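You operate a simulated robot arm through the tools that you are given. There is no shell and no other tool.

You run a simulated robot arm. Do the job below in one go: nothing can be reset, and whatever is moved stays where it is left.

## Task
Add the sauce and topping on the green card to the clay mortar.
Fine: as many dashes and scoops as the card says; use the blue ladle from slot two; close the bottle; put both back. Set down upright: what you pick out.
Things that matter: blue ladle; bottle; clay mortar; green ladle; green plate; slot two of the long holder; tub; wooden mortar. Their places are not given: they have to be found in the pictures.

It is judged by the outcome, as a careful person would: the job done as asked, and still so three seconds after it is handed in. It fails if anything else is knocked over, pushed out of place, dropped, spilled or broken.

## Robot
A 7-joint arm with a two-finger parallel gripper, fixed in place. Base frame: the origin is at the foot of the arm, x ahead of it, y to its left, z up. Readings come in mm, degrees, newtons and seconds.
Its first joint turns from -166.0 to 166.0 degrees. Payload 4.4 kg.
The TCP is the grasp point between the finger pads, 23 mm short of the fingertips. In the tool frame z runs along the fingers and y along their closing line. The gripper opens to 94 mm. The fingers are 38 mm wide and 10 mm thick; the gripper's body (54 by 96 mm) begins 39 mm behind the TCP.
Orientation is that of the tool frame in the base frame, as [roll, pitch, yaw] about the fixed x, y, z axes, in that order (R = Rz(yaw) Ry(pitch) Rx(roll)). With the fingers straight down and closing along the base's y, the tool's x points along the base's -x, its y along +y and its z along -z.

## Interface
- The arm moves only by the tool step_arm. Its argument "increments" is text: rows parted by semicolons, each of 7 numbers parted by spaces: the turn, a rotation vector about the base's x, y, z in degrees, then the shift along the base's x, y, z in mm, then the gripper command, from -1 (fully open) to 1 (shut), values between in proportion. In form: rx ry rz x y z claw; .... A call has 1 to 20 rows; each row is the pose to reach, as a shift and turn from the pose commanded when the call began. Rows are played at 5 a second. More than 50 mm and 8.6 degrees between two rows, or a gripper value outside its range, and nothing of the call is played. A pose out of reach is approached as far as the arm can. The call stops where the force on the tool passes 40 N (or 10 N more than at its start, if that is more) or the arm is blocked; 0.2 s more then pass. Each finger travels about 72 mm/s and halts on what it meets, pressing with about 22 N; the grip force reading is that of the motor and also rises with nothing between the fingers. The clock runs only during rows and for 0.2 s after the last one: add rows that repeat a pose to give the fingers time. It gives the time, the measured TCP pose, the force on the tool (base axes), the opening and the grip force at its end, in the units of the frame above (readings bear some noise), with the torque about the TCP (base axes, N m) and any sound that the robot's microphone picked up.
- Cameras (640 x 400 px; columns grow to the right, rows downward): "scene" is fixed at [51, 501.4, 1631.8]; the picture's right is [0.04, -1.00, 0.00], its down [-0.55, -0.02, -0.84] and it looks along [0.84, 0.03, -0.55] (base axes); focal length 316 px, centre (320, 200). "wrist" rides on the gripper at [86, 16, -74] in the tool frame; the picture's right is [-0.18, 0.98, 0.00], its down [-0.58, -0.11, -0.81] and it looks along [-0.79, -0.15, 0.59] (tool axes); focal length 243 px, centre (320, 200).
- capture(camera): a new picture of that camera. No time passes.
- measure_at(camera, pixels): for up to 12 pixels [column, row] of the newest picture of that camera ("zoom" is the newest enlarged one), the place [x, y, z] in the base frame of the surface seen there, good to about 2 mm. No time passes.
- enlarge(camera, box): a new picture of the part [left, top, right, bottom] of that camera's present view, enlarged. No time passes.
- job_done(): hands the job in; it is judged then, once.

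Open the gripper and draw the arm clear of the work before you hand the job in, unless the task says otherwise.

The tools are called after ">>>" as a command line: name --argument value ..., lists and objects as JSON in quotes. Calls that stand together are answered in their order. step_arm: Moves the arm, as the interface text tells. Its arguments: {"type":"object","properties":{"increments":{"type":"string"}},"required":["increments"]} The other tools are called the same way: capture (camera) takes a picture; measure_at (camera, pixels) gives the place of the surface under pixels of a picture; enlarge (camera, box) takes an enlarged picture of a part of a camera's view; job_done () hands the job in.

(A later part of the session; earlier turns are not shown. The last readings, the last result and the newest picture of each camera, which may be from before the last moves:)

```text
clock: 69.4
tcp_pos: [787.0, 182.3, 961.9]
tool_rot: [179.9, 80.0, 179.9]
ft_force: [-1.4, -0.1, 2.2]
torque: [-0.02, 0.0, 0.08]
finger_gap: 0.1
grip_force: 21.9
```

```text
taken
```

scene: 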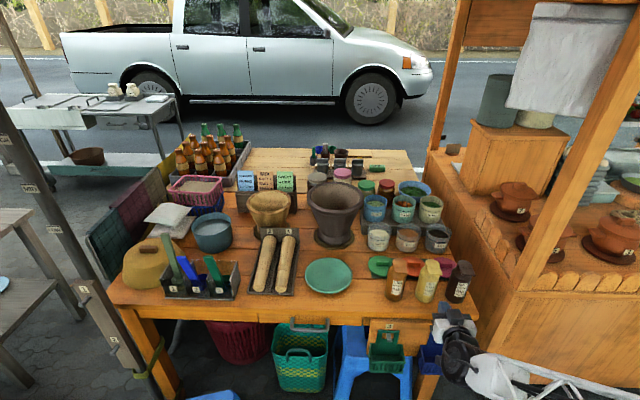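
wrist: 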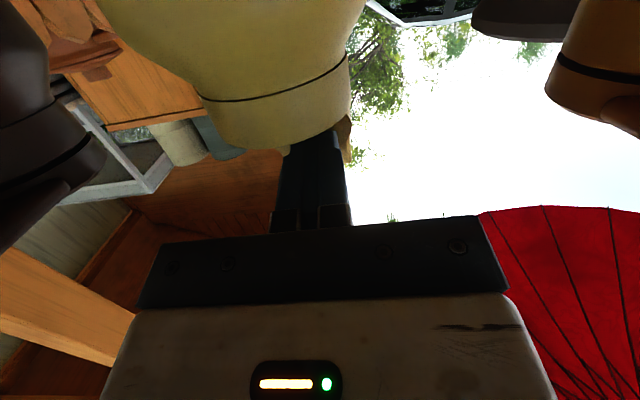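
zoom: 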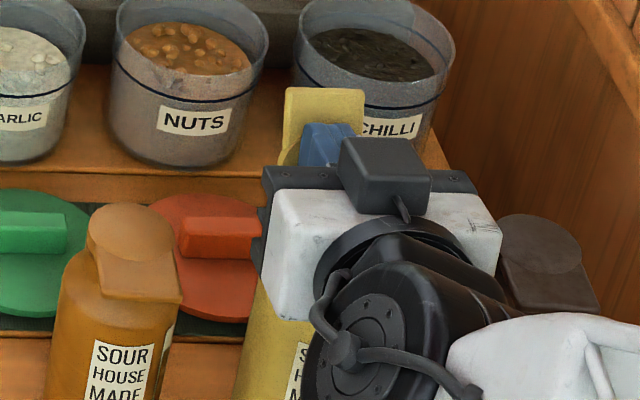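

The lid is past vertical. I withdraw the fingers slightly up and back to see whether the lid stays open.

>>> step_arm --increments "0 0 0 -8 0 4 1; 0 0 0 -30 0 10 1; 0 0 0 -70 0 14 1; 0 0 0 -110 0 14 1; 0 0 0 -150 0 14 1; 0 0 0 -175 0 14 1; 0 0 0 -175 0 14 1"

>>> enlarge --camera "scene" --box '[385, 220, 475, 310]'

>>> capture --camera "wrist"

```text
clock: 71.0
tcp_pos: [611.8, 181.0, 977.6]
tool_rot: [-180.0, 80.0, -180.0]
ft_force: [0.5, 0.6, 0.9]
torque: [0.02, -0.01, 0.01]
finger_gap: 0.2
grip_force: 21.8
```

```text
4.44 times, centred on (430, 265) of scene
```

zoom: 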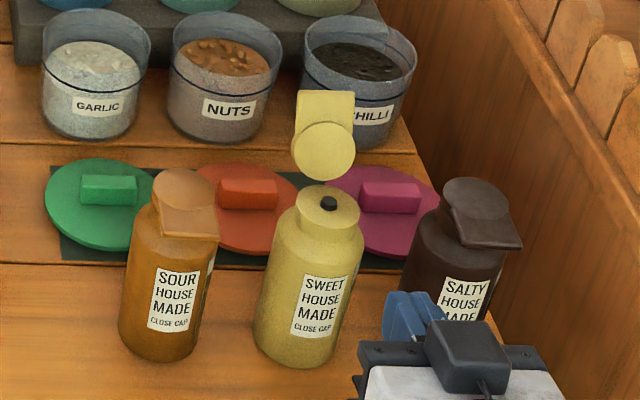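

```text
taken
```

wrist: 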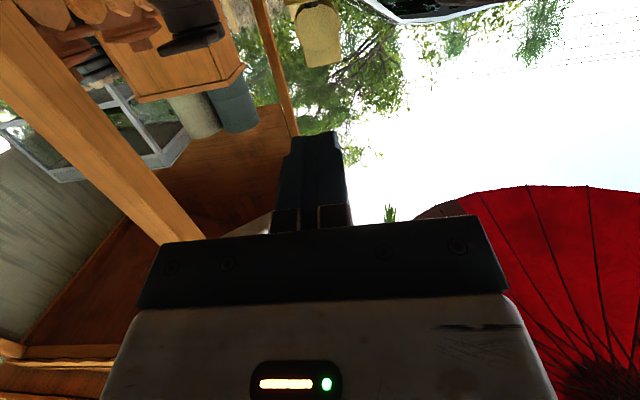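

The lid stays open and the spout hole shows at zoom (328,203). I measure the lid and mouth.

>>> measure_at --camera "zoom" --pixels '[[328, 203], [318, 198], [345, 210], [325, 155], [325, 100], [305, 130], [350, 120], [325, 175], [310, 220], [275, 260], [340, 310], [300, 205]]'

```text
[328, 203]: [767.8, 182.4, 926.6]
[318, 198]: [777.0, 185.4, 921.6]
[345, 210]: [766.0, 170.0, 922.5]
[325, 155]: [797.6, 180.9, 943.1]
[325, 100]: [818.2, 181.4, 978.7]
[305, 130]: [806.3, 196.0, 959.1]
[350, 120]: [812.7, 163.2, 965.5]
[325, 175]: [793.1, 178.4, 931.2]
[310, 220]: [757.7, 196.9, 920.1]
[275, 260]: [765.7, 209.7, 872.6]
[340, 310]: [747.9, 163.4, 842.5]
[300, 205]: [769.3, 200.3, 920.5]
```

Lid at ~117°, mouth at about (768,182,921). Next I position in front of the bottle body with the gripper opened to ~74 mm, pitched 20° down at z≈845.

>>> step_arm --increments "0 3 0 5 0 -30 0.2; 0 6 0 10 0 -65 -0.3; 0 9 0 20 0 -100 -0.574; 0 10 0 28 0.5 -132.6 -0.574; 0 10 0 28 0.5 -132.6 -0.574; 0 10 0 28 0.5 -132.6 -0.574"

>>> capture --camera "wrist"

>>> enlarge --camera "scene" --box '[380, 235, 490, 330]'

```text
clock: 72.4
tcp_pos: [640.7, 182.4, 843.2]
tool_rot: [180.0, 70.0, 179.9]
ft_force: [-0.3, -1.1, 0.0]
torque: [0.01, -0.02, -0.01]
finger_gap: 73.6
grip_force: 0.0
```

```text
taken
```

wrist: 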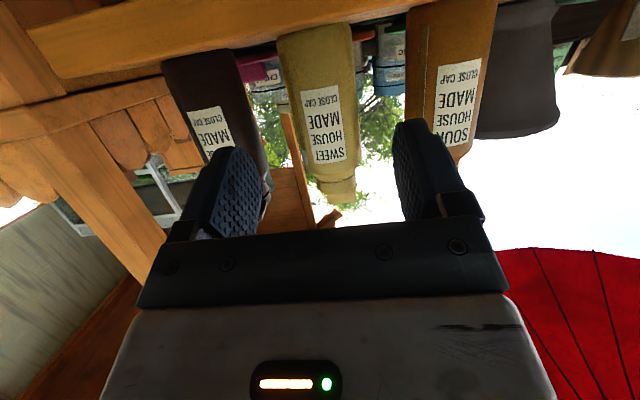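

```text
4.21 times, centred on (435, 282) of scene
```

zoom: 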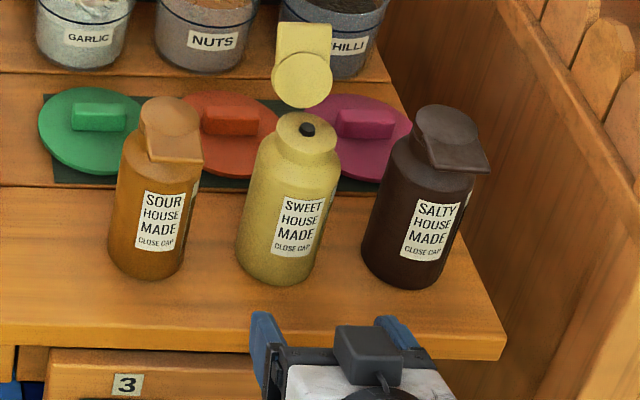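

The bottle stands between the finger lines. I measure its side edges from the wrist picture to centre precisely.

>>> measure_at --camera "wrist" --pixels '[[285, 80], [320, 80], [353, 80], [290, 110], [325, 110], [354, 110], [283, 60], [350, 50], [460, 80], [430, 60], [220, 90], [230, 80]]'

```text
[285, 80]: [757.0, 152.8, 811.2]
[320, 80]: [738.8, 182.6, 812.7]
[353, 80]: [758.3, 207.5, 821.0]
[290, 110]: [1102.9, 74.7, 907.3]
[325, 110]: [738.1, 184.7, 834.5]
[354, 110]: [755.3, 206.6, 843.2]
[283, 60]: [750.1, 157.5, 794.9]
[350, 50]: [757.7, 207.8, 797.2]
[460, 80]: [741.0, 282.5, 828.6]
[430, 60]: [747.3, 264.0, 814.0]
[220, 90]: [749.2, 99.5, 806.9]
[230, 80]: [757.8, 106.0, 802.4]
```

Bottle centre comes out at (768,181), radius ~29. I advance straight in to TCP x≈761, y≈181.

>>> step_arm --increments "0 0 0 30 -1 0 -0.574; 0 0 0 60 -1 1 -0.574; 0 0 0 85 -1 2 -0.574; 0 0 0 105 -1 2 -0.574; 0 0 0 120 -1 2 -0.574; 0 0 0 120 -1 2 -0.574"

>>> capture --camera "wrist"

>>> enlarge --camera "scene" --box '[380, 225, 490, 320]'

```text
clock: 73.8
tcp_pos: [759.2, 181.5, 844.9]
tool_rot: [-179.9, 70.0, 179.9]
ft_force: [0.0, -0.1, -0.3]
torque: [0.02, -0.02, -0.01]
finger_gap: 74.1
grip_force: 0.1
```

```text
taken
```

wrist: 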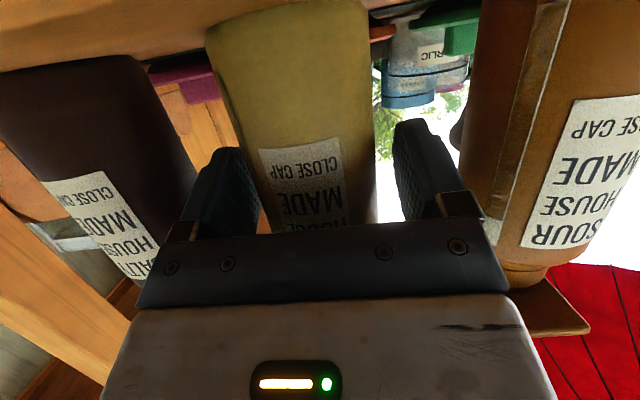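

```text
4.21 times, centred on (435, 272) of scene
```

zoom: 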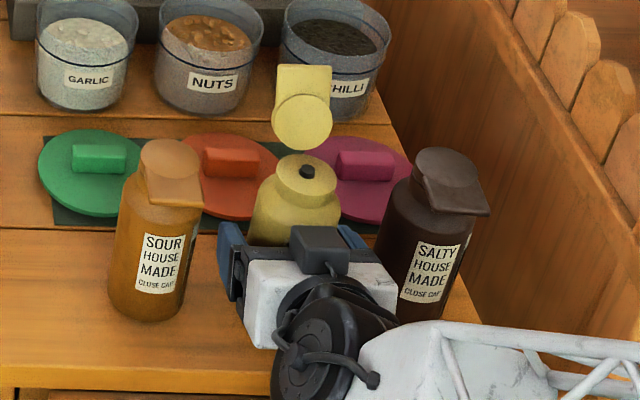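

The bottle sits between the open fingers without contact. I close the gripper on the body.

>>> step_arm --increments "0 0 0 0 0 0 -0.4; 0 0 0 0 0 0 -0.2; 0 0 0 0 0 0 0.2; 0 0 0 0 0 0 1; 0 0 0 0 0 0 1; 0 0 0 0 0 0 1"

>>> enlarge --camera "scene" --box '[380, 225, 490, 320]'

```text
clock: 75.2
tcp_pos: [761.7, 181.8, 845.4]
tool_rot: [180.0, 70.0, 179.9]
ft_force: [2.3, 1.2, 1.0]
torque: [-0.05, -0.17, 0.03]
finger_gap: 59.7
grip_force: 21.9
```

```text
4.21 times, centred on (435, 272) of scene
```

zoom: 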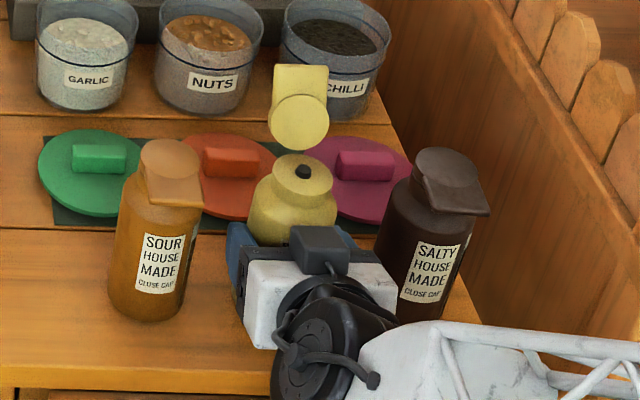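

Gripped at 59.7 mm with 22 N. I lift a little and check it holds.

>>> step_arm --increments "0 0 0 0 0 6 1; 0 0 0 0 0 14 1; 0 0 0 0 0 26 1; 0 0 0 0 0 40 1; 0 0 0 0 0 40 1"

>>> enlarge --camera "scene" --box '[380, 215, 490, 320]'

>>> capture --camera "wrist"

```text
clock: 76.4
tcp_pos: [759.8, 180.8, 884.5]
tool_rot: [180.0, 70.0, 179.9]
ft_force: [-0.4, 0.9, -6.0]
torque: [0.0, 0.06, 0.02]
finger_gap: 59.4
grip_force: 22.1
```

```text
3.81 times, centred on (435, 268) of scene
```

zoom: 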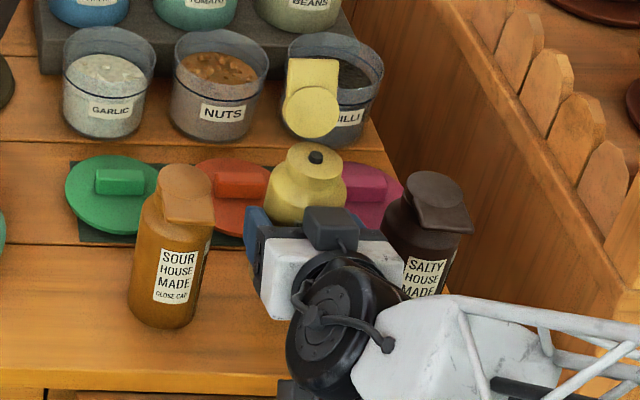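

```text
taken
```

wrist: 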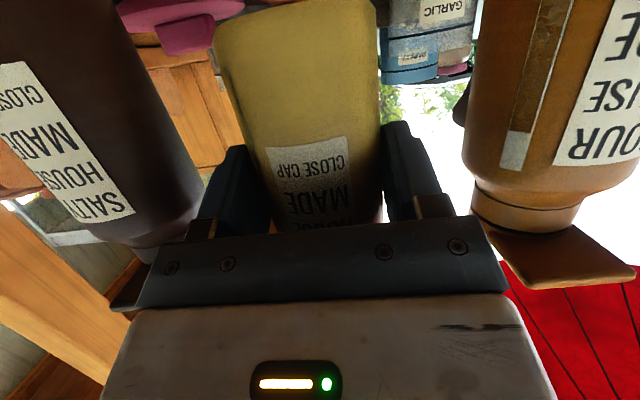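

The bottle hangs securely (about 6 N weight), lid still open. I raise it to z≈1090 and carry it upright to beside the mortar's mouth (TCP about (1058,399,1090)).

>>> step_arm --increments "0 0 0 0 0 40 1; 0 0 0 0 0 85 1; 0 0 0 0 0 130 1; 0 0 0 0 0 175 1; 0 0 0 10 8 205 1; 0 0 0 45 33 205 1; 0 0 0 82 60 205 1; 0 0 0 119 87 205 1; 0 0 0 156 114 205 1; 0 0 0 193 142 205 1; 0 0 0 230 169 205 1; 0 0 0 265 195 205 1; 0 0 0 290 213 205 1; 0 0 0 297 218 205 1; 0 0 0 297 218 205 1"

>>> capture --camera "scene"

>>> enlarge --camera "scene" --box '[290, 120, 430, 240]'

```text
clock: 79.6
tcp_pos: [1056.8, 398.8, 1089.1]
tool_rot: [-180.0, 70.0, 180.0]
ft_force: [0.2, 0.6, -6.9]
torque: [-0.04, 0.05, -0.01]
finger_gap: 59.5
grip_force: 21.7
```

```text
taken
```

scene: 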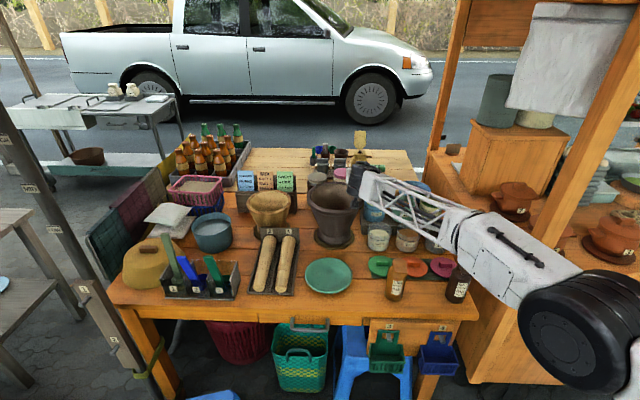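

```text
3.33 times, centred on (360, 180) of scene
```

zoom: 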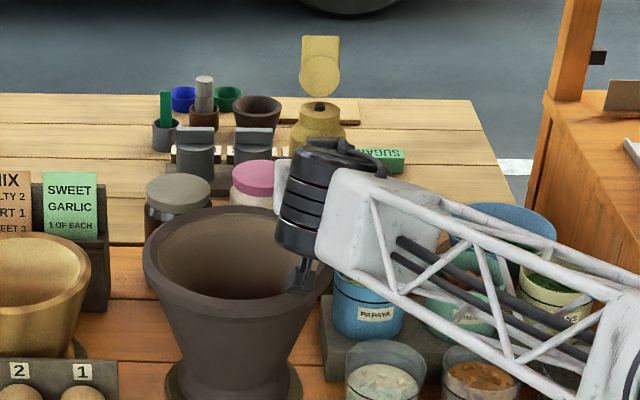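

The bottle is upright beside and above the mortar mouth. I begin the tilt toward +y (negative rotation about x), first to 45°, in small steps.

>>> step_arm --increments "-6 0 0 0 0 0 1; -12 0 0 0 0 0 1; -18 0 0 0 0 0 1; -24 0 0 0 0 0 1; -30 0 0 0 0 0 1; -36 0 0 0 0 0 1; -42 0 0 0 0 0 1; -45 0 0 0 0 0 1"

>>> enlarge --camera "scene" --box '[290, 120, 430, 240]'

>>> measure_at --camera "zoom" --pixels '[[310, 100], [300, 120], [290, 110], [280, 130], [310, 140], [270, 100], [300, 80], [330, 60], [260, 120], [250, 110]]'

```text
clock: 81.4
tcp_pos: [1056.8, 397.9, 1088.9]
tool_rot: [-108.8, 41.6, -117.2]
ft_force: [0.3, 0.5, -6.5]
torque: [0.02, 0.07, 0.02]
finger_gap: 59.9
grip_force: 22.5
```

```text
3.33 times, centred on (360, 180) of scene
```

zoom: 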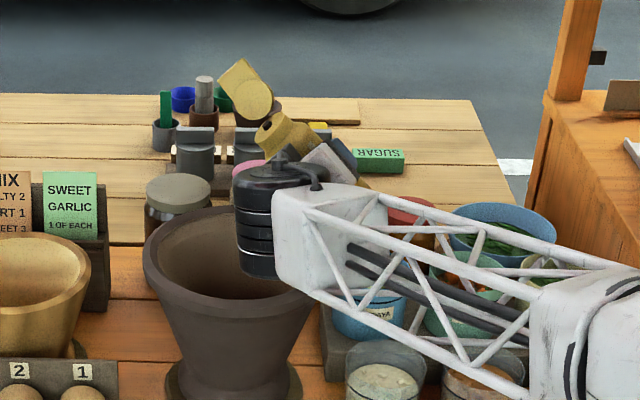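

```text
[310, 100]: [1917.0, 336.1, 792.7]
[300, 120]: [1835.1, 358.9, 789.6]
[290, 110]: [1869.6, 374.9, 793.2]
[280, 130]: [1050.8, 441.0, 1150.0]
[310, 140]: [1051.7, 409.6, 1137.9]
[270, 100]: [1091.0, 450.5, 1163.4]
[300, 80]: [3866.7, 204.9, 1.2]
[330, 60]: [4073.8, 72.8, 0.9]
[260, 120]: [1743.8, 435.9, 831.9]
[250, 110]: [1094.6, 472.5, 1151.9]
```

Mouth at about (1051,450,1155) over the mortar, nothing flowing. I continue the tilt to 70°.

>>> step_arm --increments "-5 0 0 0 0 0 1; -10 0 0 0 0 0 1; -15 0 0 0 0 0 1; -20 0 0 0 0 0 1; -25 0 0 0 0 0 1"

>>> enlarge --camera "scene" --box '[290, 120, 430, 240]'

```text
clock: 82.6
tcp_pos: [1056.3, 399.5, 1091.2]
tool_rot: [-97.2, 18.6, -111.2]
ft_force: [-0.1, 0.6, -5.3]
torque: [0.06, 0.09, -0.03]
finger_gap: 59.8
grip_force: 21.8
```

```text
3.33 times, centred on (360, 180) of scene
```

zoom: 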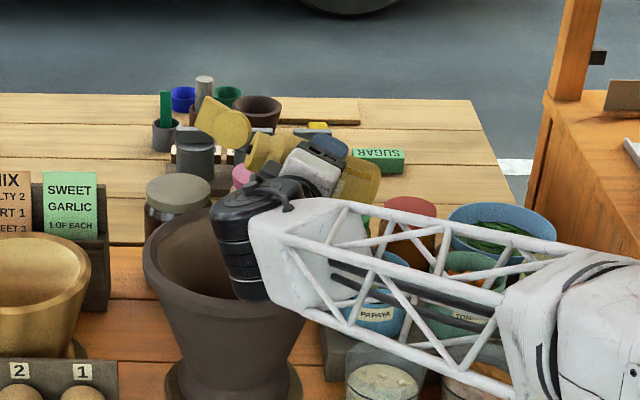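

At 70° no flow or sound is seen. I go on to 85°.

>>> step_arm --increments "-5 0 0 0 0 0 1; -10 0 0 0 0 0 1; -15 0 0 0 0 0 1"

>>> enlarge --camera "scene" --box '[300, 130, 400, 220]'

```text
clock: 83.4
tcp_pos: [1056.9, 398.8, 1088.8]
tool_rot: [-91.7, 4.6, -110.1]
ft_force: [0.3, 0.0, -6.7]
torque: [0.0, 0.04, -0.05]
finger_gap: 59.8
grip_force: 22.0
```

```text
4.44 times, centred on (350, 175) of scene
```

zoom: 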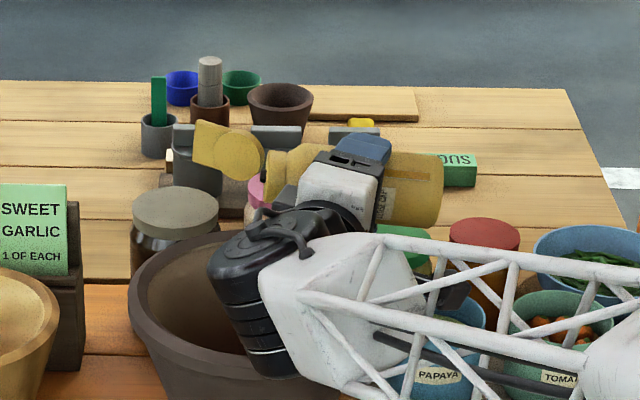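

Still nothing at 85°. I tilt on to 97°.

>>> step_arm --increments "-6 0 0 0 0 0 1; -12 0 0 0 0 0 1"

>>> enlarge --camera "scene" --box '[300, 130, 400, 220]'

```text
clock: 84.0
tcp_pos: [1056.2, 399.2, 1089.7]
tool_rot: [-87.7, -6.6, -110.1]
ft_force: [-0.5, -0.4, -6.2]
torque: [0.04, 0.08, 0.0]
finger_gap: 59.9
grip_force: 22.0
```

```text
4.44 times, centred on (350, 175) of scene
```

zoom: 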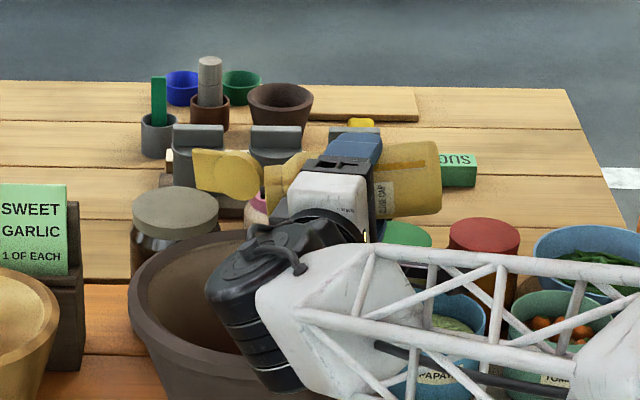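

At 97° still no flow indicated. I tilt further to 108°.

>>> step_arm --increments "-6 0 0 0 0 0 1; -11 0 0 0 0 0 1"

>>> enlarge --camera "scene" --box '[300, 130, 400, 220]'

```text
clock: 84.6
tcp_pos: [1056.7, 398.7, 1089.3]
tool_rot: [-83.6, -17.1, -111.0]
ft_force: [-0.6, 0.3, -6.8]
torque: [0.01, 0.07, 0.01]
finger_gap: 59.5
grip_force: 22.0
```

```text
4.44 times, centred on (350, 175) of scene
```

zoom: 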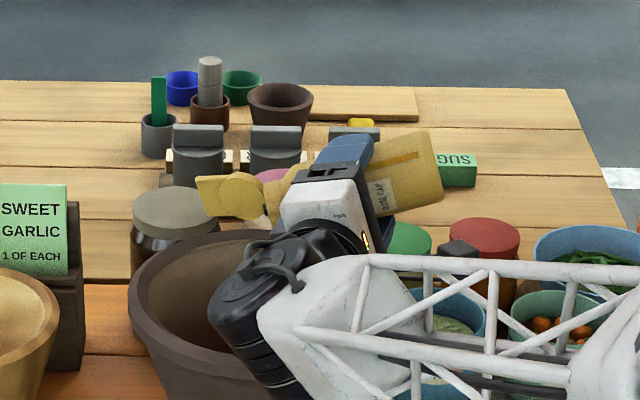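

No flow at 108° yet. Before tilting more, I check clearance of the wrist above the mortar rim.

>>> measure_at --camera "zoom" --pixels '[[300, 385], [250, 330], [230, 290], [330, 385], [275, 260], [200, 210], [260, 200], [215, 195], [340, 240], [310, 350]]'

>>> capture --camera "wrist"

```text
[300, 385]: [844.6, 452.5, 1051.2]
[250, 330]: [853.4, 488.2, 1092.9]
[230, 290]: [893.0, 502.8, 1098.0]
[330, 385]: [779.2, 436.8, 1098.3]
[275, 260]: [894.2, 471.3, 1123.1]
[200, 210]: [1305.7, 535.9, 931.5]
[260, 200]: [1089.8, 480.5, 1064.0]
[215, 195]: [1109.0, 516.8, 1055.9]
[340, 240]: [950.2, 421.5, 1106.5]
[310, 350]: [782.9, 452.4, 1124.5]
```

```text
taken
```

wrist: 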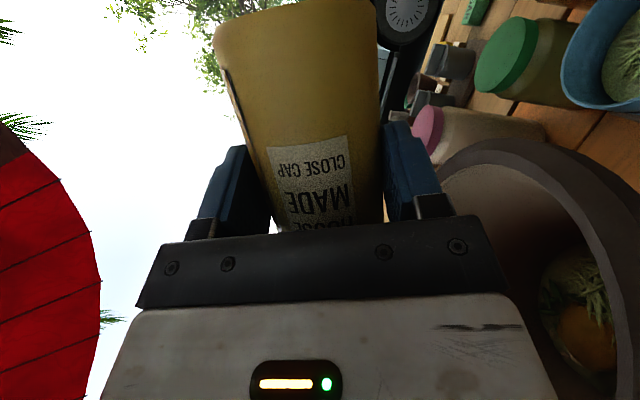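

The wrist picture shows into the mortar at (580,320), with a yellowish patch inside. I zoom there to see whether sauce has already dropped.

>>> enlarge --camera "wrist" --box '[500, 220, 640, 400]'

>>> measure_at --camera "wrist" --pixels '[[590, 330], [570, 300], [600, 350], [560, 340], [580, 280], [610, 330]]'

```text
2.22 times, centred on (570, 310) of wrist
```

zoom: 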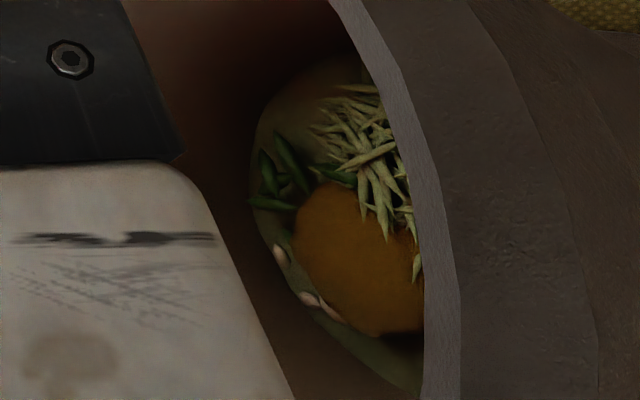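

```text
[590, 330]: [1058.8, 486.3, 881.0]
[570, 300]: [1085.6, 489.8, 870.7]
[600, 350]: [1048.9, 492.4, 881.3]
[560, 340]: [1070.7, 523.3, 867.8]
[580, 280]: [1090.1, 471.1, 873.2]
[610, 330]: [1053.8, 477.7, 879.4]
```

An amber sauce blob now lies in the mortar at about (1058,486,881), so the dash has come out. I tilt the bottle back upright right away.

>>> step_arm --increments "8.5 0 0 0 0 0 1; 17 0 0 0 0 0 1; 25.5 0 0 0 0 0 1; 34 0 0 0 0 0 1; 42.5 0 0 0 0 0 1; 51 0 0 0 0 0 1; 59.5 0 0 0 0 0 1; 68 0 0 0 0 0 1; 76.5 0 0 0 0 0 1; 85 0 0 0 0 0 1; 93.5 0 0 0 0 0 1; 101 0 0 0 0 0 1; 108 0 0 0 0 0 1; 108 0 0 0 0 0 1"

>>> capture --camera "wrist"

>>> enlarge --camera "scene" --box '[290, 120, 430, 240]'

```text
clock: 87.6
tcp_pos: [1058.0, 400.6, 1089.4]
tool_rot: [179.8, 70.0, 179.8]
ft_force: [0.2, 0.0, -6.6]
torque: [0.0, 0.07, 0.04]
finger_gap: 59.8
grip_force: 22.1
```

```text
taken
```

wrist: 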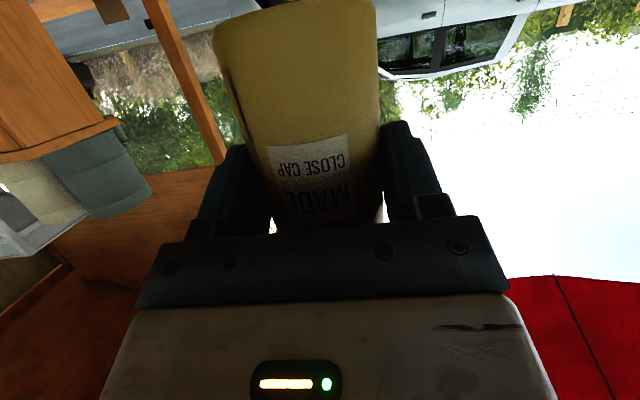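

```text
3.33 times, centred on (360, 180) of scene
```

zoom: 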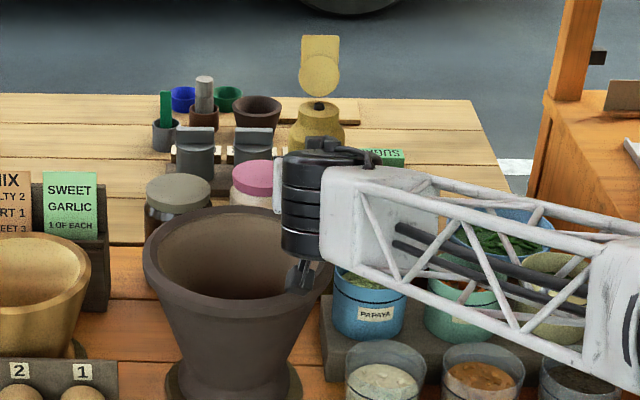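

The bottle is upright again. I carry it back along the reverse path, at height, to above its original place.

>>> step_arm --increments "0 0 0 -7 -5 0 1; 0 0 0 -32 -23 0 1; 0 0 0 -67 -49 0 1; 0 0 0 -104 -76 0 1; 0 0 0 -141 -103 0 1; 0 0 0 -178 -131 0 1; 0 0 0 -215 -158 0 1; 0 0 0 -252 -185 0 1; 0 0 0 -285 -209 0 1; 0 0 0 -297 -218 0 1; 0 0 0 -297 -218 -40 1; 0 0 0 -297 -218 -85 1; 0 0 0 -297 -218 -130 1; 0 0 0 -297 -218 -170 1; 0 0 0 -297 -218 -200 1; 0 0 0 -297 -218 -220 1; 0 0 0 -297 -218 -220 1"

>>> enlarge --camera "scene" --box '[380, 215, 490, 320]'

>>> capture --camera "wrist"

```text
clock: 91.2
tcp_pos: [761.4, 182.8, 867.4]
tool_rot: [180.0, 69.9, -179.9]
ft_force: [0.1, -0.4, -5.5]
torque: [0.04, 0.04, 0.0]
finger_gap: 59.8
grip_force: 21.4
```

```text
3.81 times, centred on (435, 268) of scene
```

zoom: 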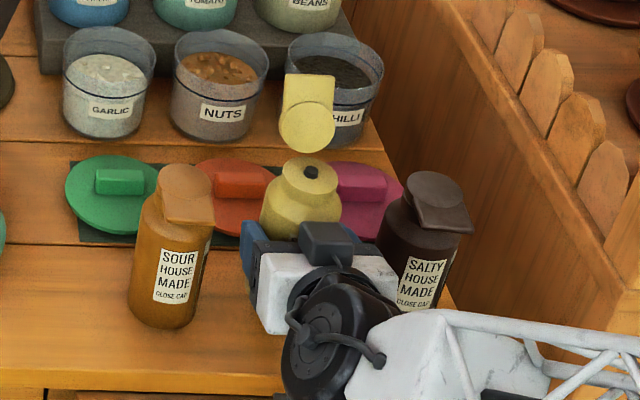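

```text
taken
```

wrist: 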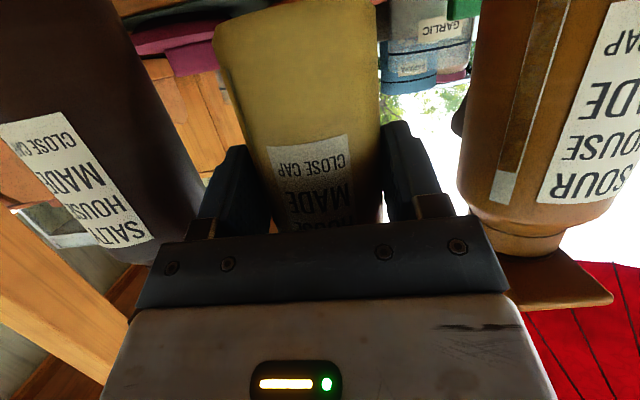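

The bottle is 25 mm above its place. I lower it gently.

>>> step_arm --increments "0 0 0 0 0 -9 1; 0 0 0 0 0 -16 1; 0 0 0 0 0 -20 1; 0 0 0 0 0 -23 1; 0 0 0 0 0 -24.5 1; 0 0 0 0 0 -24.5 1"

```text
clock: 92.6
tcp_pos: [761.0, 181.1, 845.6]
tool_rot: [179.9, 70.1, 179.9]
ft_force: [-1.4, 0.5, -0.1]
torque: [-0.08, 0.02, 0.0]
finger_gap: 59.8
grip_force: 22.2
```

Weight is now carried by the table. I open the fingers slowly to 74 mm and back straight out.

>>> step_arm --increments "0 0 0 0 0 0 -0.3; 0 0 0 0 0 0 -0.45; 0 0 0 0 0 0 -0.574; 0 0 0 0 0 0 -0.574; 0 0 0 -25 0 0 -0.574; 0 0 0 -60 0 0 -0.574; 0 0 0 -100 0 0 -0.574; 0 0 0 -130 0 0 -0.574; 0 0 0 -130 0 0 -0.574"

>>> enlarge --camera "scene" --box '[380, 215, 490, 320]'

>>> measure_at --camera "zoom" --pixels '[[313, 175], [300, 180], [325, 180], [310, 130], [310, 90], [295, 110], [325, 110], [280, 230], [330, 250], [310, 280], [345, 260], [265, 240]]'

```text
clock: 94.6
tcp_pos: [630.4, 181.5, 846.5]
tool_rot: [-179.9, 70.0, 179.9]
ft_force: [-0.2, -0.5, 0.3]
torque: [0.01, -0.02, -0.01]
finger_gap: 74.0
grip_force: 0.0
```

```text
3.81 times, centred on (435, 268) of scene
```

zoom: 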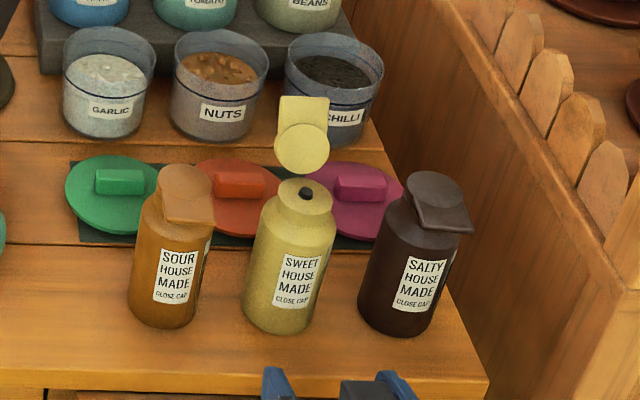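

```text
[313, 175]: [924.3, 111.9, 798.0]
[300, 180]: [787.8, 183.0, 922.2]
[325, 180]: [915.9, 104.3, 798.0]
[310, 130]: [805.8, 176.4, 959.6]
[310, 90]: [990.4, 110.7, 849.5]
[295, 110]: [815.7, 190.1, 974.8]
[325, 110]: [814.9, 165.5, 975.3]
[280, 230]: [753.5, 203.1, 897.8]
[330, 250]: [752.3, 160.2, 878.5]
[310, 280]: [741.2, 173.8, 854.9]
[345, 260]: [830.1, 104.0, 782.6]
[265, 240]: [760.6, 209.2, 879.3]
```

The bottle stands upright in its old place with the lid still open. Before closing it I verify the pour: first I view the bottle's level strip from the same viewpoint as at the start.

>>> step_arm --increments "0 7.8 0 0 3 22 -0.574; 0 15.6 0 0 6 44 -0.574; 0 23.4 0 0 9 66 -0.574; 0 31.2 0 0 12 88 -0.574; 0 39 0 0 15 110 -0.574; 0 46.8 0 0 18 130 -0.574; 0 54.6 0 0.5 21 150 -0.574; 0 62.4 0 1 25 165 -0.574; 0 70 0 1.5 28 176.5 -0.574; 0 70 0 1.5 28 176.5 -0.574"

>>> capture --camera "wrist"

>>> enlarge --camera "wrist" --box '[270, 100, 370, 220]'

```text
clock: 96.8
tcp_pos: [632.0, 208.6, 1020.1]
tool_rot: [-179.9, 0.0, 179.9]
ft_force: [-0.4, 0.3, 0.5]
torque: [0.01, -0.02, 0.0]
finger_gap: 74.2
grip_force: 0.1
```

```text
taken
```

wrist: 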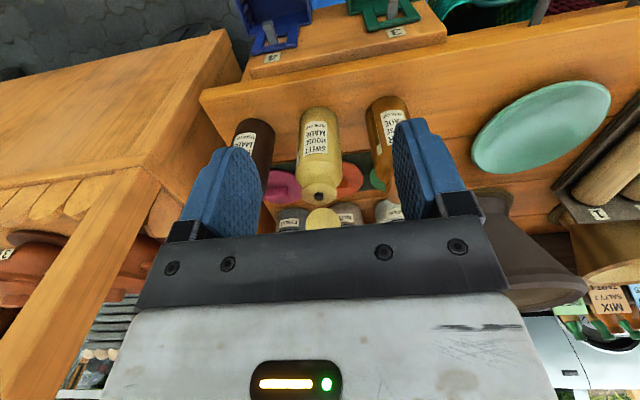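

```text
3.33 times, centred on (320, 160) of wrist
```

zoom: 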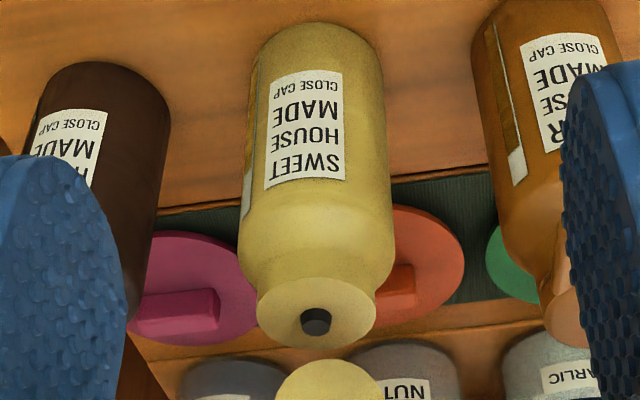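

The strip on the sweet bottle is at its left edge here; I zoom tightly on it and compare with the sour bottle's.

>>> enlarge --camera "wrist" --box '[285, 105, 345, 195]'

>>> enlarge --camera "scene" --box '[405, 250, 455, 310]'

```text
4.44 times, centred on (315, 150) of wrist
```

zoom: 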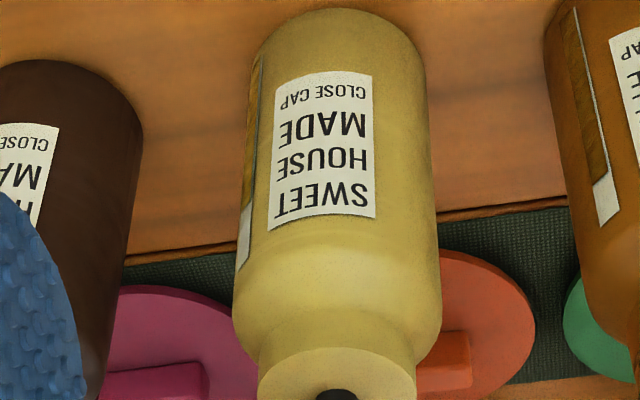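

```text
6.67 times, centred on (430, 280) of scene
```

zoom: 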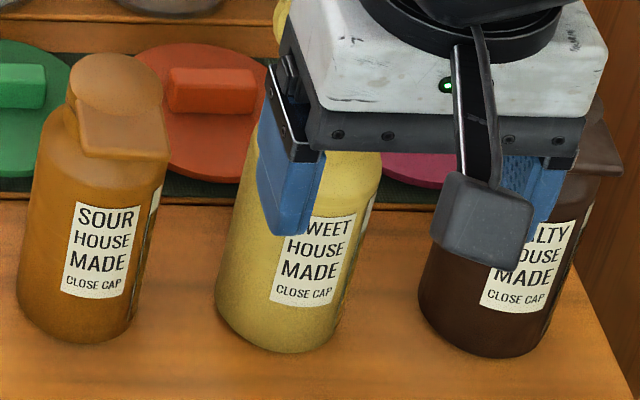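

The strip's white (empty) part on the sweet bottle now looks longer than on the sour one, consistent with a dash having left. I go look into the mortar from above to confirm the contents.

>>> step_arm --increments "0 0 0 0 0 45 -0.574; 0 0 0 0 0 90 -0.574; 0 0 0 15 10 130 -0.574; 0 0 0 50 38 145 -0.574; 0 0 0 88 68 145 -0.574; 0 0 0 126 98 145 -0.574; 0 0 0 164 128 145 -0.574; 0 0 0 202 158 145 -0.574; 0 0 0 240 188 145 -0.574; 0 0 0 278 218 145 -0.574; 0 0 0 310 242 145 -0.574; 0 0 0 310 242 145 -0.574"

>>> capture --camera "wrist"

>>> enlarge --camera "wrist" --box '[240, 0, 420, 150]'

```text
clock: 99.4
tcp_pos: [943.6, 449.2, 1165.8]
tool_rot: [-179.9, 0.0, 180.0]
ft_force: [-0.1, -0.4, 0.4]
torque: [-0.03, 0.01, 0.0]
finger_gap: 74.0
grip_force: 0.0
```

```text
taken
```

wrist: 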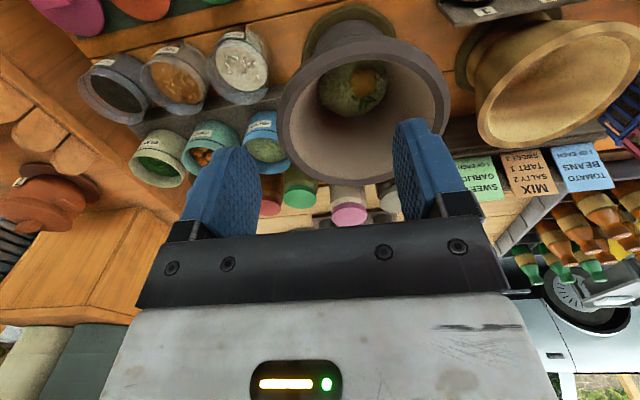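

```text
2.67 times, centred on (330, 75) of wrist
```

zoom: 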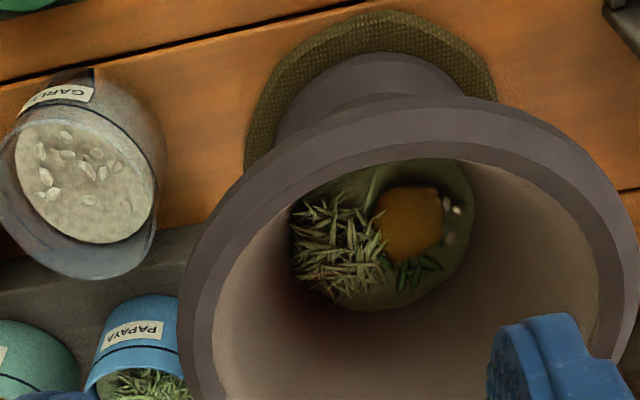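

>>> enlarge --camera "wrist" --box '[315, 55, 395, 120]'

>>> measure_at --camera "zoom" --pixels '[[330, 150], [380, 190], [400, 140], [350, 230], [290, 200], [440, 150], [430, 190], [300, 120], [390, 260], [220, 200]]'

```text
6.15 times, centred on (355, 88) of wrist
```

zoom: 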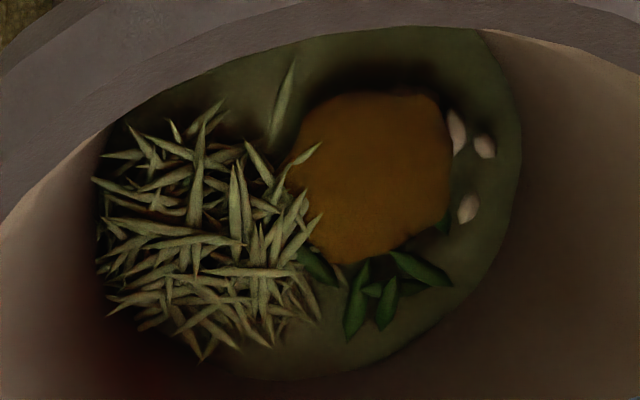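

```text
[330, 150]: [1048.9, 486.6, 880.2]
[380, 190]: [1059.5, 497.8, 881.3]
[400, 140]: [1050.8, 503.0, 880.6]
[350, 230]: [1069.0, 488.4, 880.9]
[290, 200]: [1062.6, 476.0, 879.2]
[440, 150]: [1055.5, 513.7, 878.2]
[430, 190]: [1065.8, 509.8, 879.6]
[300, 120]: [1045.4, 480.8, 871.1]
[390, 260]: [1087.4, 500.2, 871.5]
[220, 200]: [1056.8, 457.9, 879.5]
```

The mortar holds papaya shreds, beans, three pale garlic cloves and an amber pool about 40 mm wide. To confirm the amber is the dash, I compare the bottles' level strips with the same scene zoom as at the start.

>>> enlarge --camera "scene" --box '[375, 245, 485, 310]'

>>> enlarge --camera "scene" --box '[395, 262, 475, 308]'

```text
5.82 times, centred on (430, 278) of scene
```

zoom: 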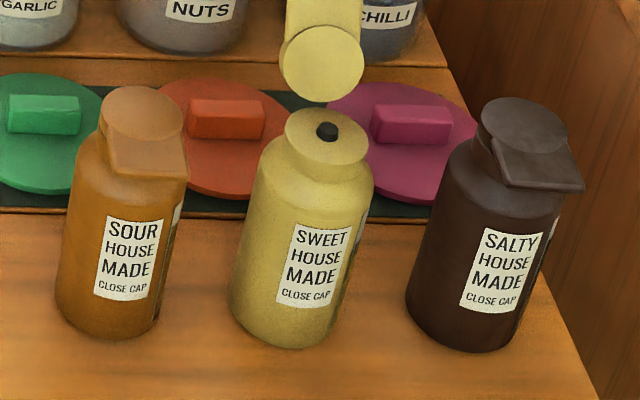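

```text
8.00 times, centred on (435, 285) of scene
```

zoom: 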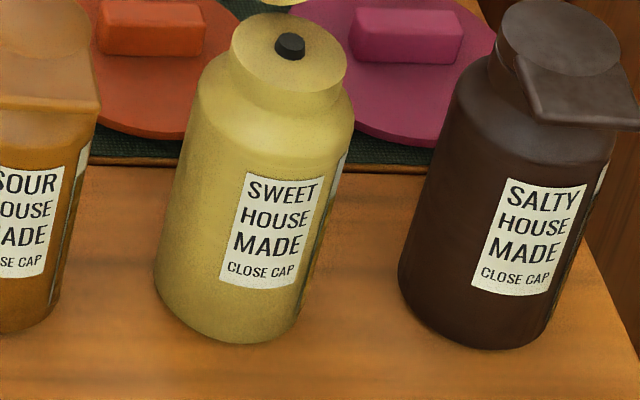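

The sweet bottle's strip shows a lower level than its neighbours', so one dash is in the mortar. Now to close the cap: with shut fingers pointing down I move behind the open lid, to about (856,181.5), high first.

>>> step_arm --increments "0 0 0 -14.5 -44.5 0 0; 0 0 0 -29 -89 0 0.5; 0 0 0 -43.5 -133.5 0 1; 0 0 0 -58 -178 0 1; 0 0 0 -72.5 -222.5 0 1; 0 0 0 -86.5 -267 0 1; 0 0 0 -86.5 -267 -45 1; 0 0 0 -86.5 -267 -90 1; 0 0 0 -86.5 -267 -130 1; 0 0 0 -86.5 -267 -130 1"

>>> capture --camera "wrist"

>>> enlarge --camera "scene" --box '[380, 190, 490, 300]'

```text
clock: 101.6
tcp_pos: [853.3, 183.8, 1036.4]
tool_rot: [180.0, 0.0, 179.9]
ft_force: [-0.7, 0.5, 0.1]
torque: [0.0, -0.02, 0.02]
finger_gap: 0.4
grip_force: 22.4
```

```text
taken
```

wrist: 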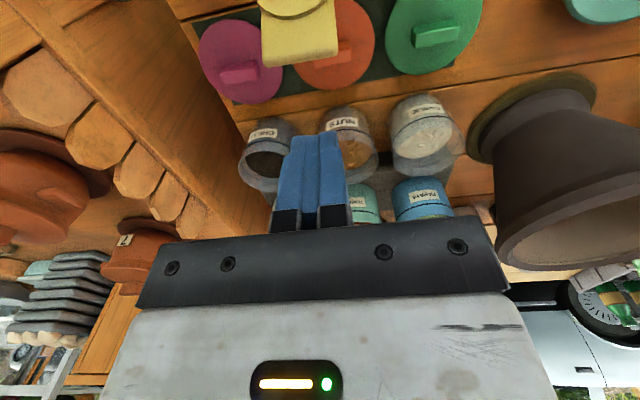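

```text
3.64 times, centred on (435, 245) of scene
```

zoom: 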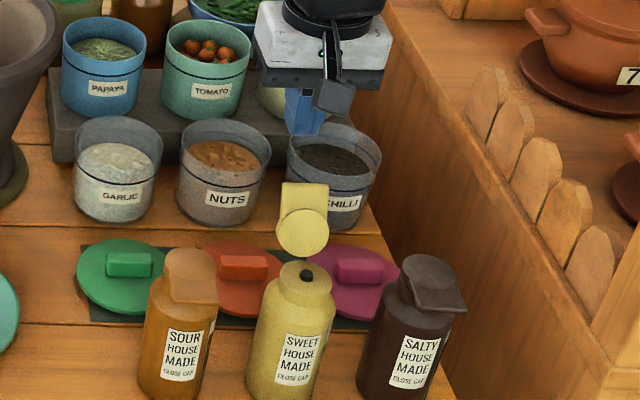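

I measure the lid's tip from the wrist picture (around (300,55)) to place the fingers behind it properly.

>>> measure_at --camera "wrist" --pixels '[[265, 60], [300, 58], [335, 52], [300, 40], [300, 25], [290, 10], [270, 30], [330, 20]]'

```text
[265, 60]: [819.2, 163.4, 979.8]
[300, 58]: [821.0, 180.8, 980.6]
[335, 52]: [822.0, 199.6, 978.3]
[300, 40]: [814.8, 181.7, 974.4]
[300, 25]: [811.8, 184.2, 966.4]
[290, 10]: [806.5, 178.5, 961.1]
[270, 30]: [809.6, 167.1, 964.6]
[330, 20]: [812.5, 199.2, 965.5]
```

The lid's tip is at (821,181,980). I lower the fingers behind it to tip height z≈951 and push it toward -x past vertical.

>>> step_arm --increments "0 0 0 0 -2 -31 1; 0 0 0 0 -2 -62 1; 0 0 0 -10 -2 -62 1; 0 0 0 -20 -2 -62 1; 0 0 0 -30 -2 -62 1; 0 0 0 -40 -2 -62 1; 0 0 0 -50 -2 -62 1; 0 0 0 -50 -2 -62 1"

>>> enlarge --camera "scene" --box '[380, 210, 490, 310]'

>>> capture --camera "wrist"

```text
clock: 103.4
tcp_pos: [803.8, 183.1, 974.9]
tool_rot: [-179.9, 0.1, 179.9]
ft_force: [0.0, 0.6, 0.1]
torque: [0.02, -0.02, -0.02]
finger_gap: 0.0
grip_force: 21.4
```

```text
4.00 times, centred on (435, 260) of scene
```

zoom: 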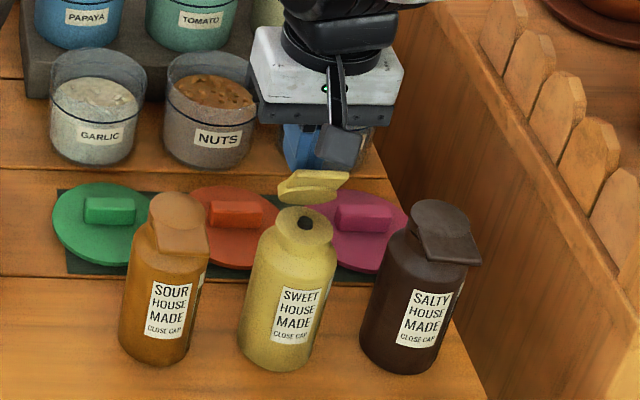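

```text
taken
```

wrist: 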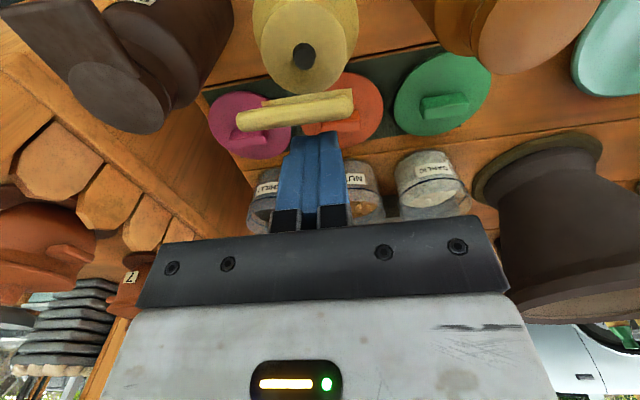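

The lid has swung over; I measure its present position in the wrist picture.

>>> measure_at --camera "wrist" --pixels '[[240, 120], [295, 115], [350, 105], [295, 95], [300, 125], [270, 105], [330, 100], [305, 55], [305, 140]]'

>>> measure_at --camera "zoom" --pixels '[[300, 175], [330, 178], [285, 190], [310, 195], [340, 185], [305, 223], [295, 185], [320, 150]]'

```text
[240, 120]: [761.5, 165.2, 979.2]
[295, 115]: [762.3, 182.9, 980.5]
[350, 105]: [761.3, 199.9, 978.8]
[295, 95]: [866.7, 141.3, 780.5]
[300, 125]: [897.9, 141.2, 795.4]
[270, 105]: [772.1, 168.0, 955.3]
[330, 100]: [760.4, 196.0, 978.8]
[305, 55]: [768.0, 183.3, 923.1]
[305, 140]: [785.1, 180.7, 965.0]
```

```text
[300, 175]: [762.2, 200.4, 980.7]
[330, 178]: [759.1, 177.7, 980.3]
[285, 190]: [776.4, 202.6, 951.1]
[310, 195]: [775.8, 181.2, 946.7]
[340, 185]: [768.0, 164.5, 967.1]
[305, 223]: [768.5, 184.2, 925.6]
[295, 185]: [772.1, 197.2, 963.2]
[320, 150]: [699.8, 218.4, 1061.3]
```

The lid leans over the mouth at ~65° (tip (761,981)... falling inward). I continue pushing -x at the same height, then will press down.

>>> step_arm --increments "0 0 0 -10 0 0 1; 0 0 0 -20 0 0 1; 0 0 0 -30 0 0 1; 0 0 0 -40 0 0 1; 0 0 0 -40 0 0 1"

>>> enlarge --camera "scene" --box '[380, 210, 490, 310]'

>>> capture --camera "wrist"

```text
clock: 104.6
tcp_pos: [765.0, 182.2, 976.3]
tool_rot: [180.0, 0.0, -179.9]
ft_force: [1.0, -0.2, 0.5]
torque: [0.0, 0.01, 0.0]
finger_gap: 0.2
grip_force: 21.7
```

```text
4.00 times, centred on (435, 260) of scene
```

zoom: 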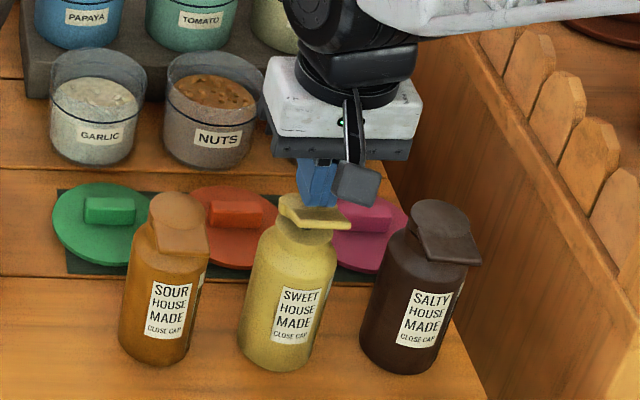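

```text
taken
```

wrist: 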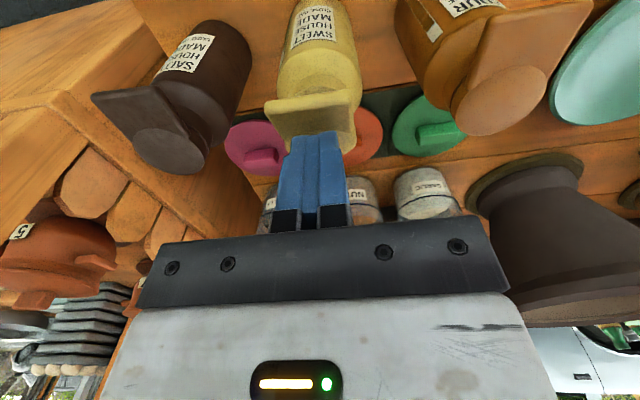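

The lid is nearly down (~25°). I shift a bit more toward the tab and press down to shut it, watching the force.

>>> step_arm --increments "0 0 0 -8 -0.5 -5 1; 0 0 0 -15 -0.5 -11 1; 0 0 0 -15 -0.5 -16 1; 0 0 0 -15 -0.5 -20 1; 0 0 0 -15 -0.5 -22 1; 0 0 0 -15 -0.5 -22 1"

>>> enlarge --camera "scene" --box '[390, 230, 480, 310]'

>>> capture --camera "wrist"

```text
clock: 106.0
tcp_pos: [749.4, 182.4, 955.6]
tool_rot: [180.0, 0.1, 179.9]
ft_force: [-3.7, 2.6, 18.7]
torque: [0.07, -0.19, 0.08]
finger_gap: 0.1
grip_force: 22.0
```

```text
5.00 times, centred on (435, 270) of scene
```

zoom: 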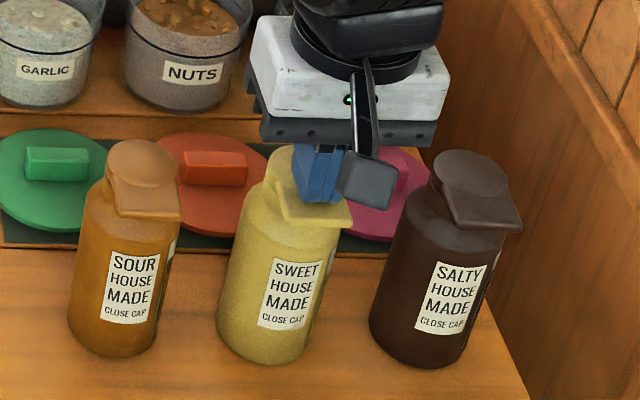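

```text
taken
```

wrist: 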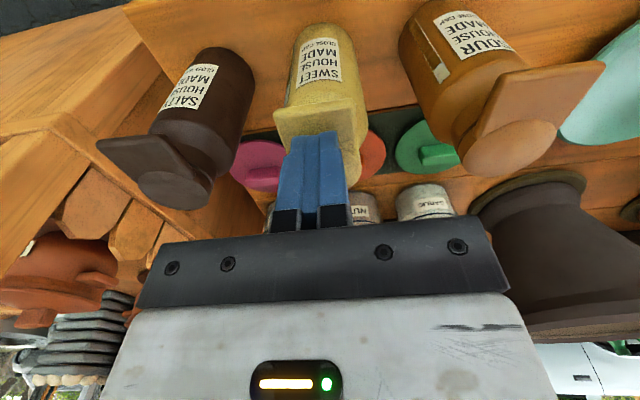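

An 18.7 N reaction shows the lid is down on the neck. I lift off and check the lid lies flat.

>>> step_arm --increments "0 0 0 0 0 10 1; 0 0 0 0 0 40 1; 0 0 0 -20 0 75 1; 0 0 0 -60 10 95 1; 0 0 0 -100 20 95 1; 0 0 0 -120 28 80 1; 0 0 0 -120 28 80 1"

>>> capture --camera "wrist"

>>> enlarge --camera "wrist" --box '[270, 100, 370, 220]'

>>> enlarge --camera "scene" --box '[375, 245, 485, 310]'

```text
clock: 107.6
tcp_pos: [631.1, 209.3, 1035.0]
tool_rot: [179.9, 0.0, 180.0]
ft_force: [0.6, 0.8, 0.6]
torque: [-0.01, -0.03, -0.02]
finger_gap: 0.1
grip_force: 22.0
```

```text
taken
```

wrist: 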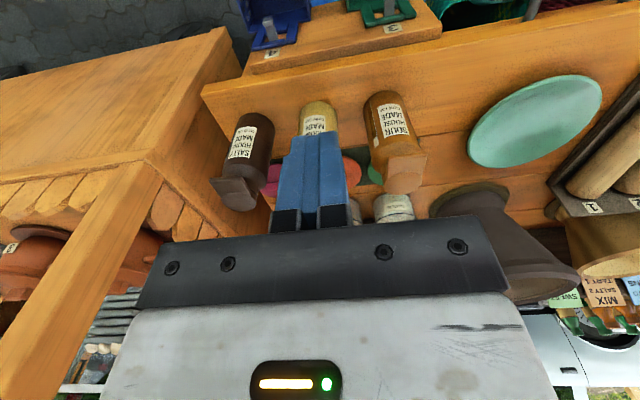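

```text
3.33 times, centred on (320, 160) of wrist
```

zoom: 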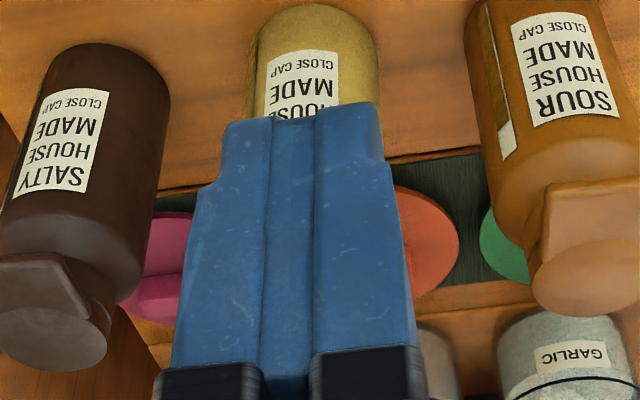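

```text
5.82 times, centred on (430, 278) of scene
```

zoom: 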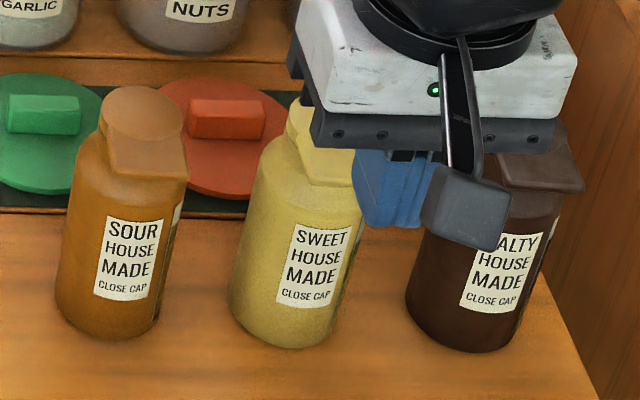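

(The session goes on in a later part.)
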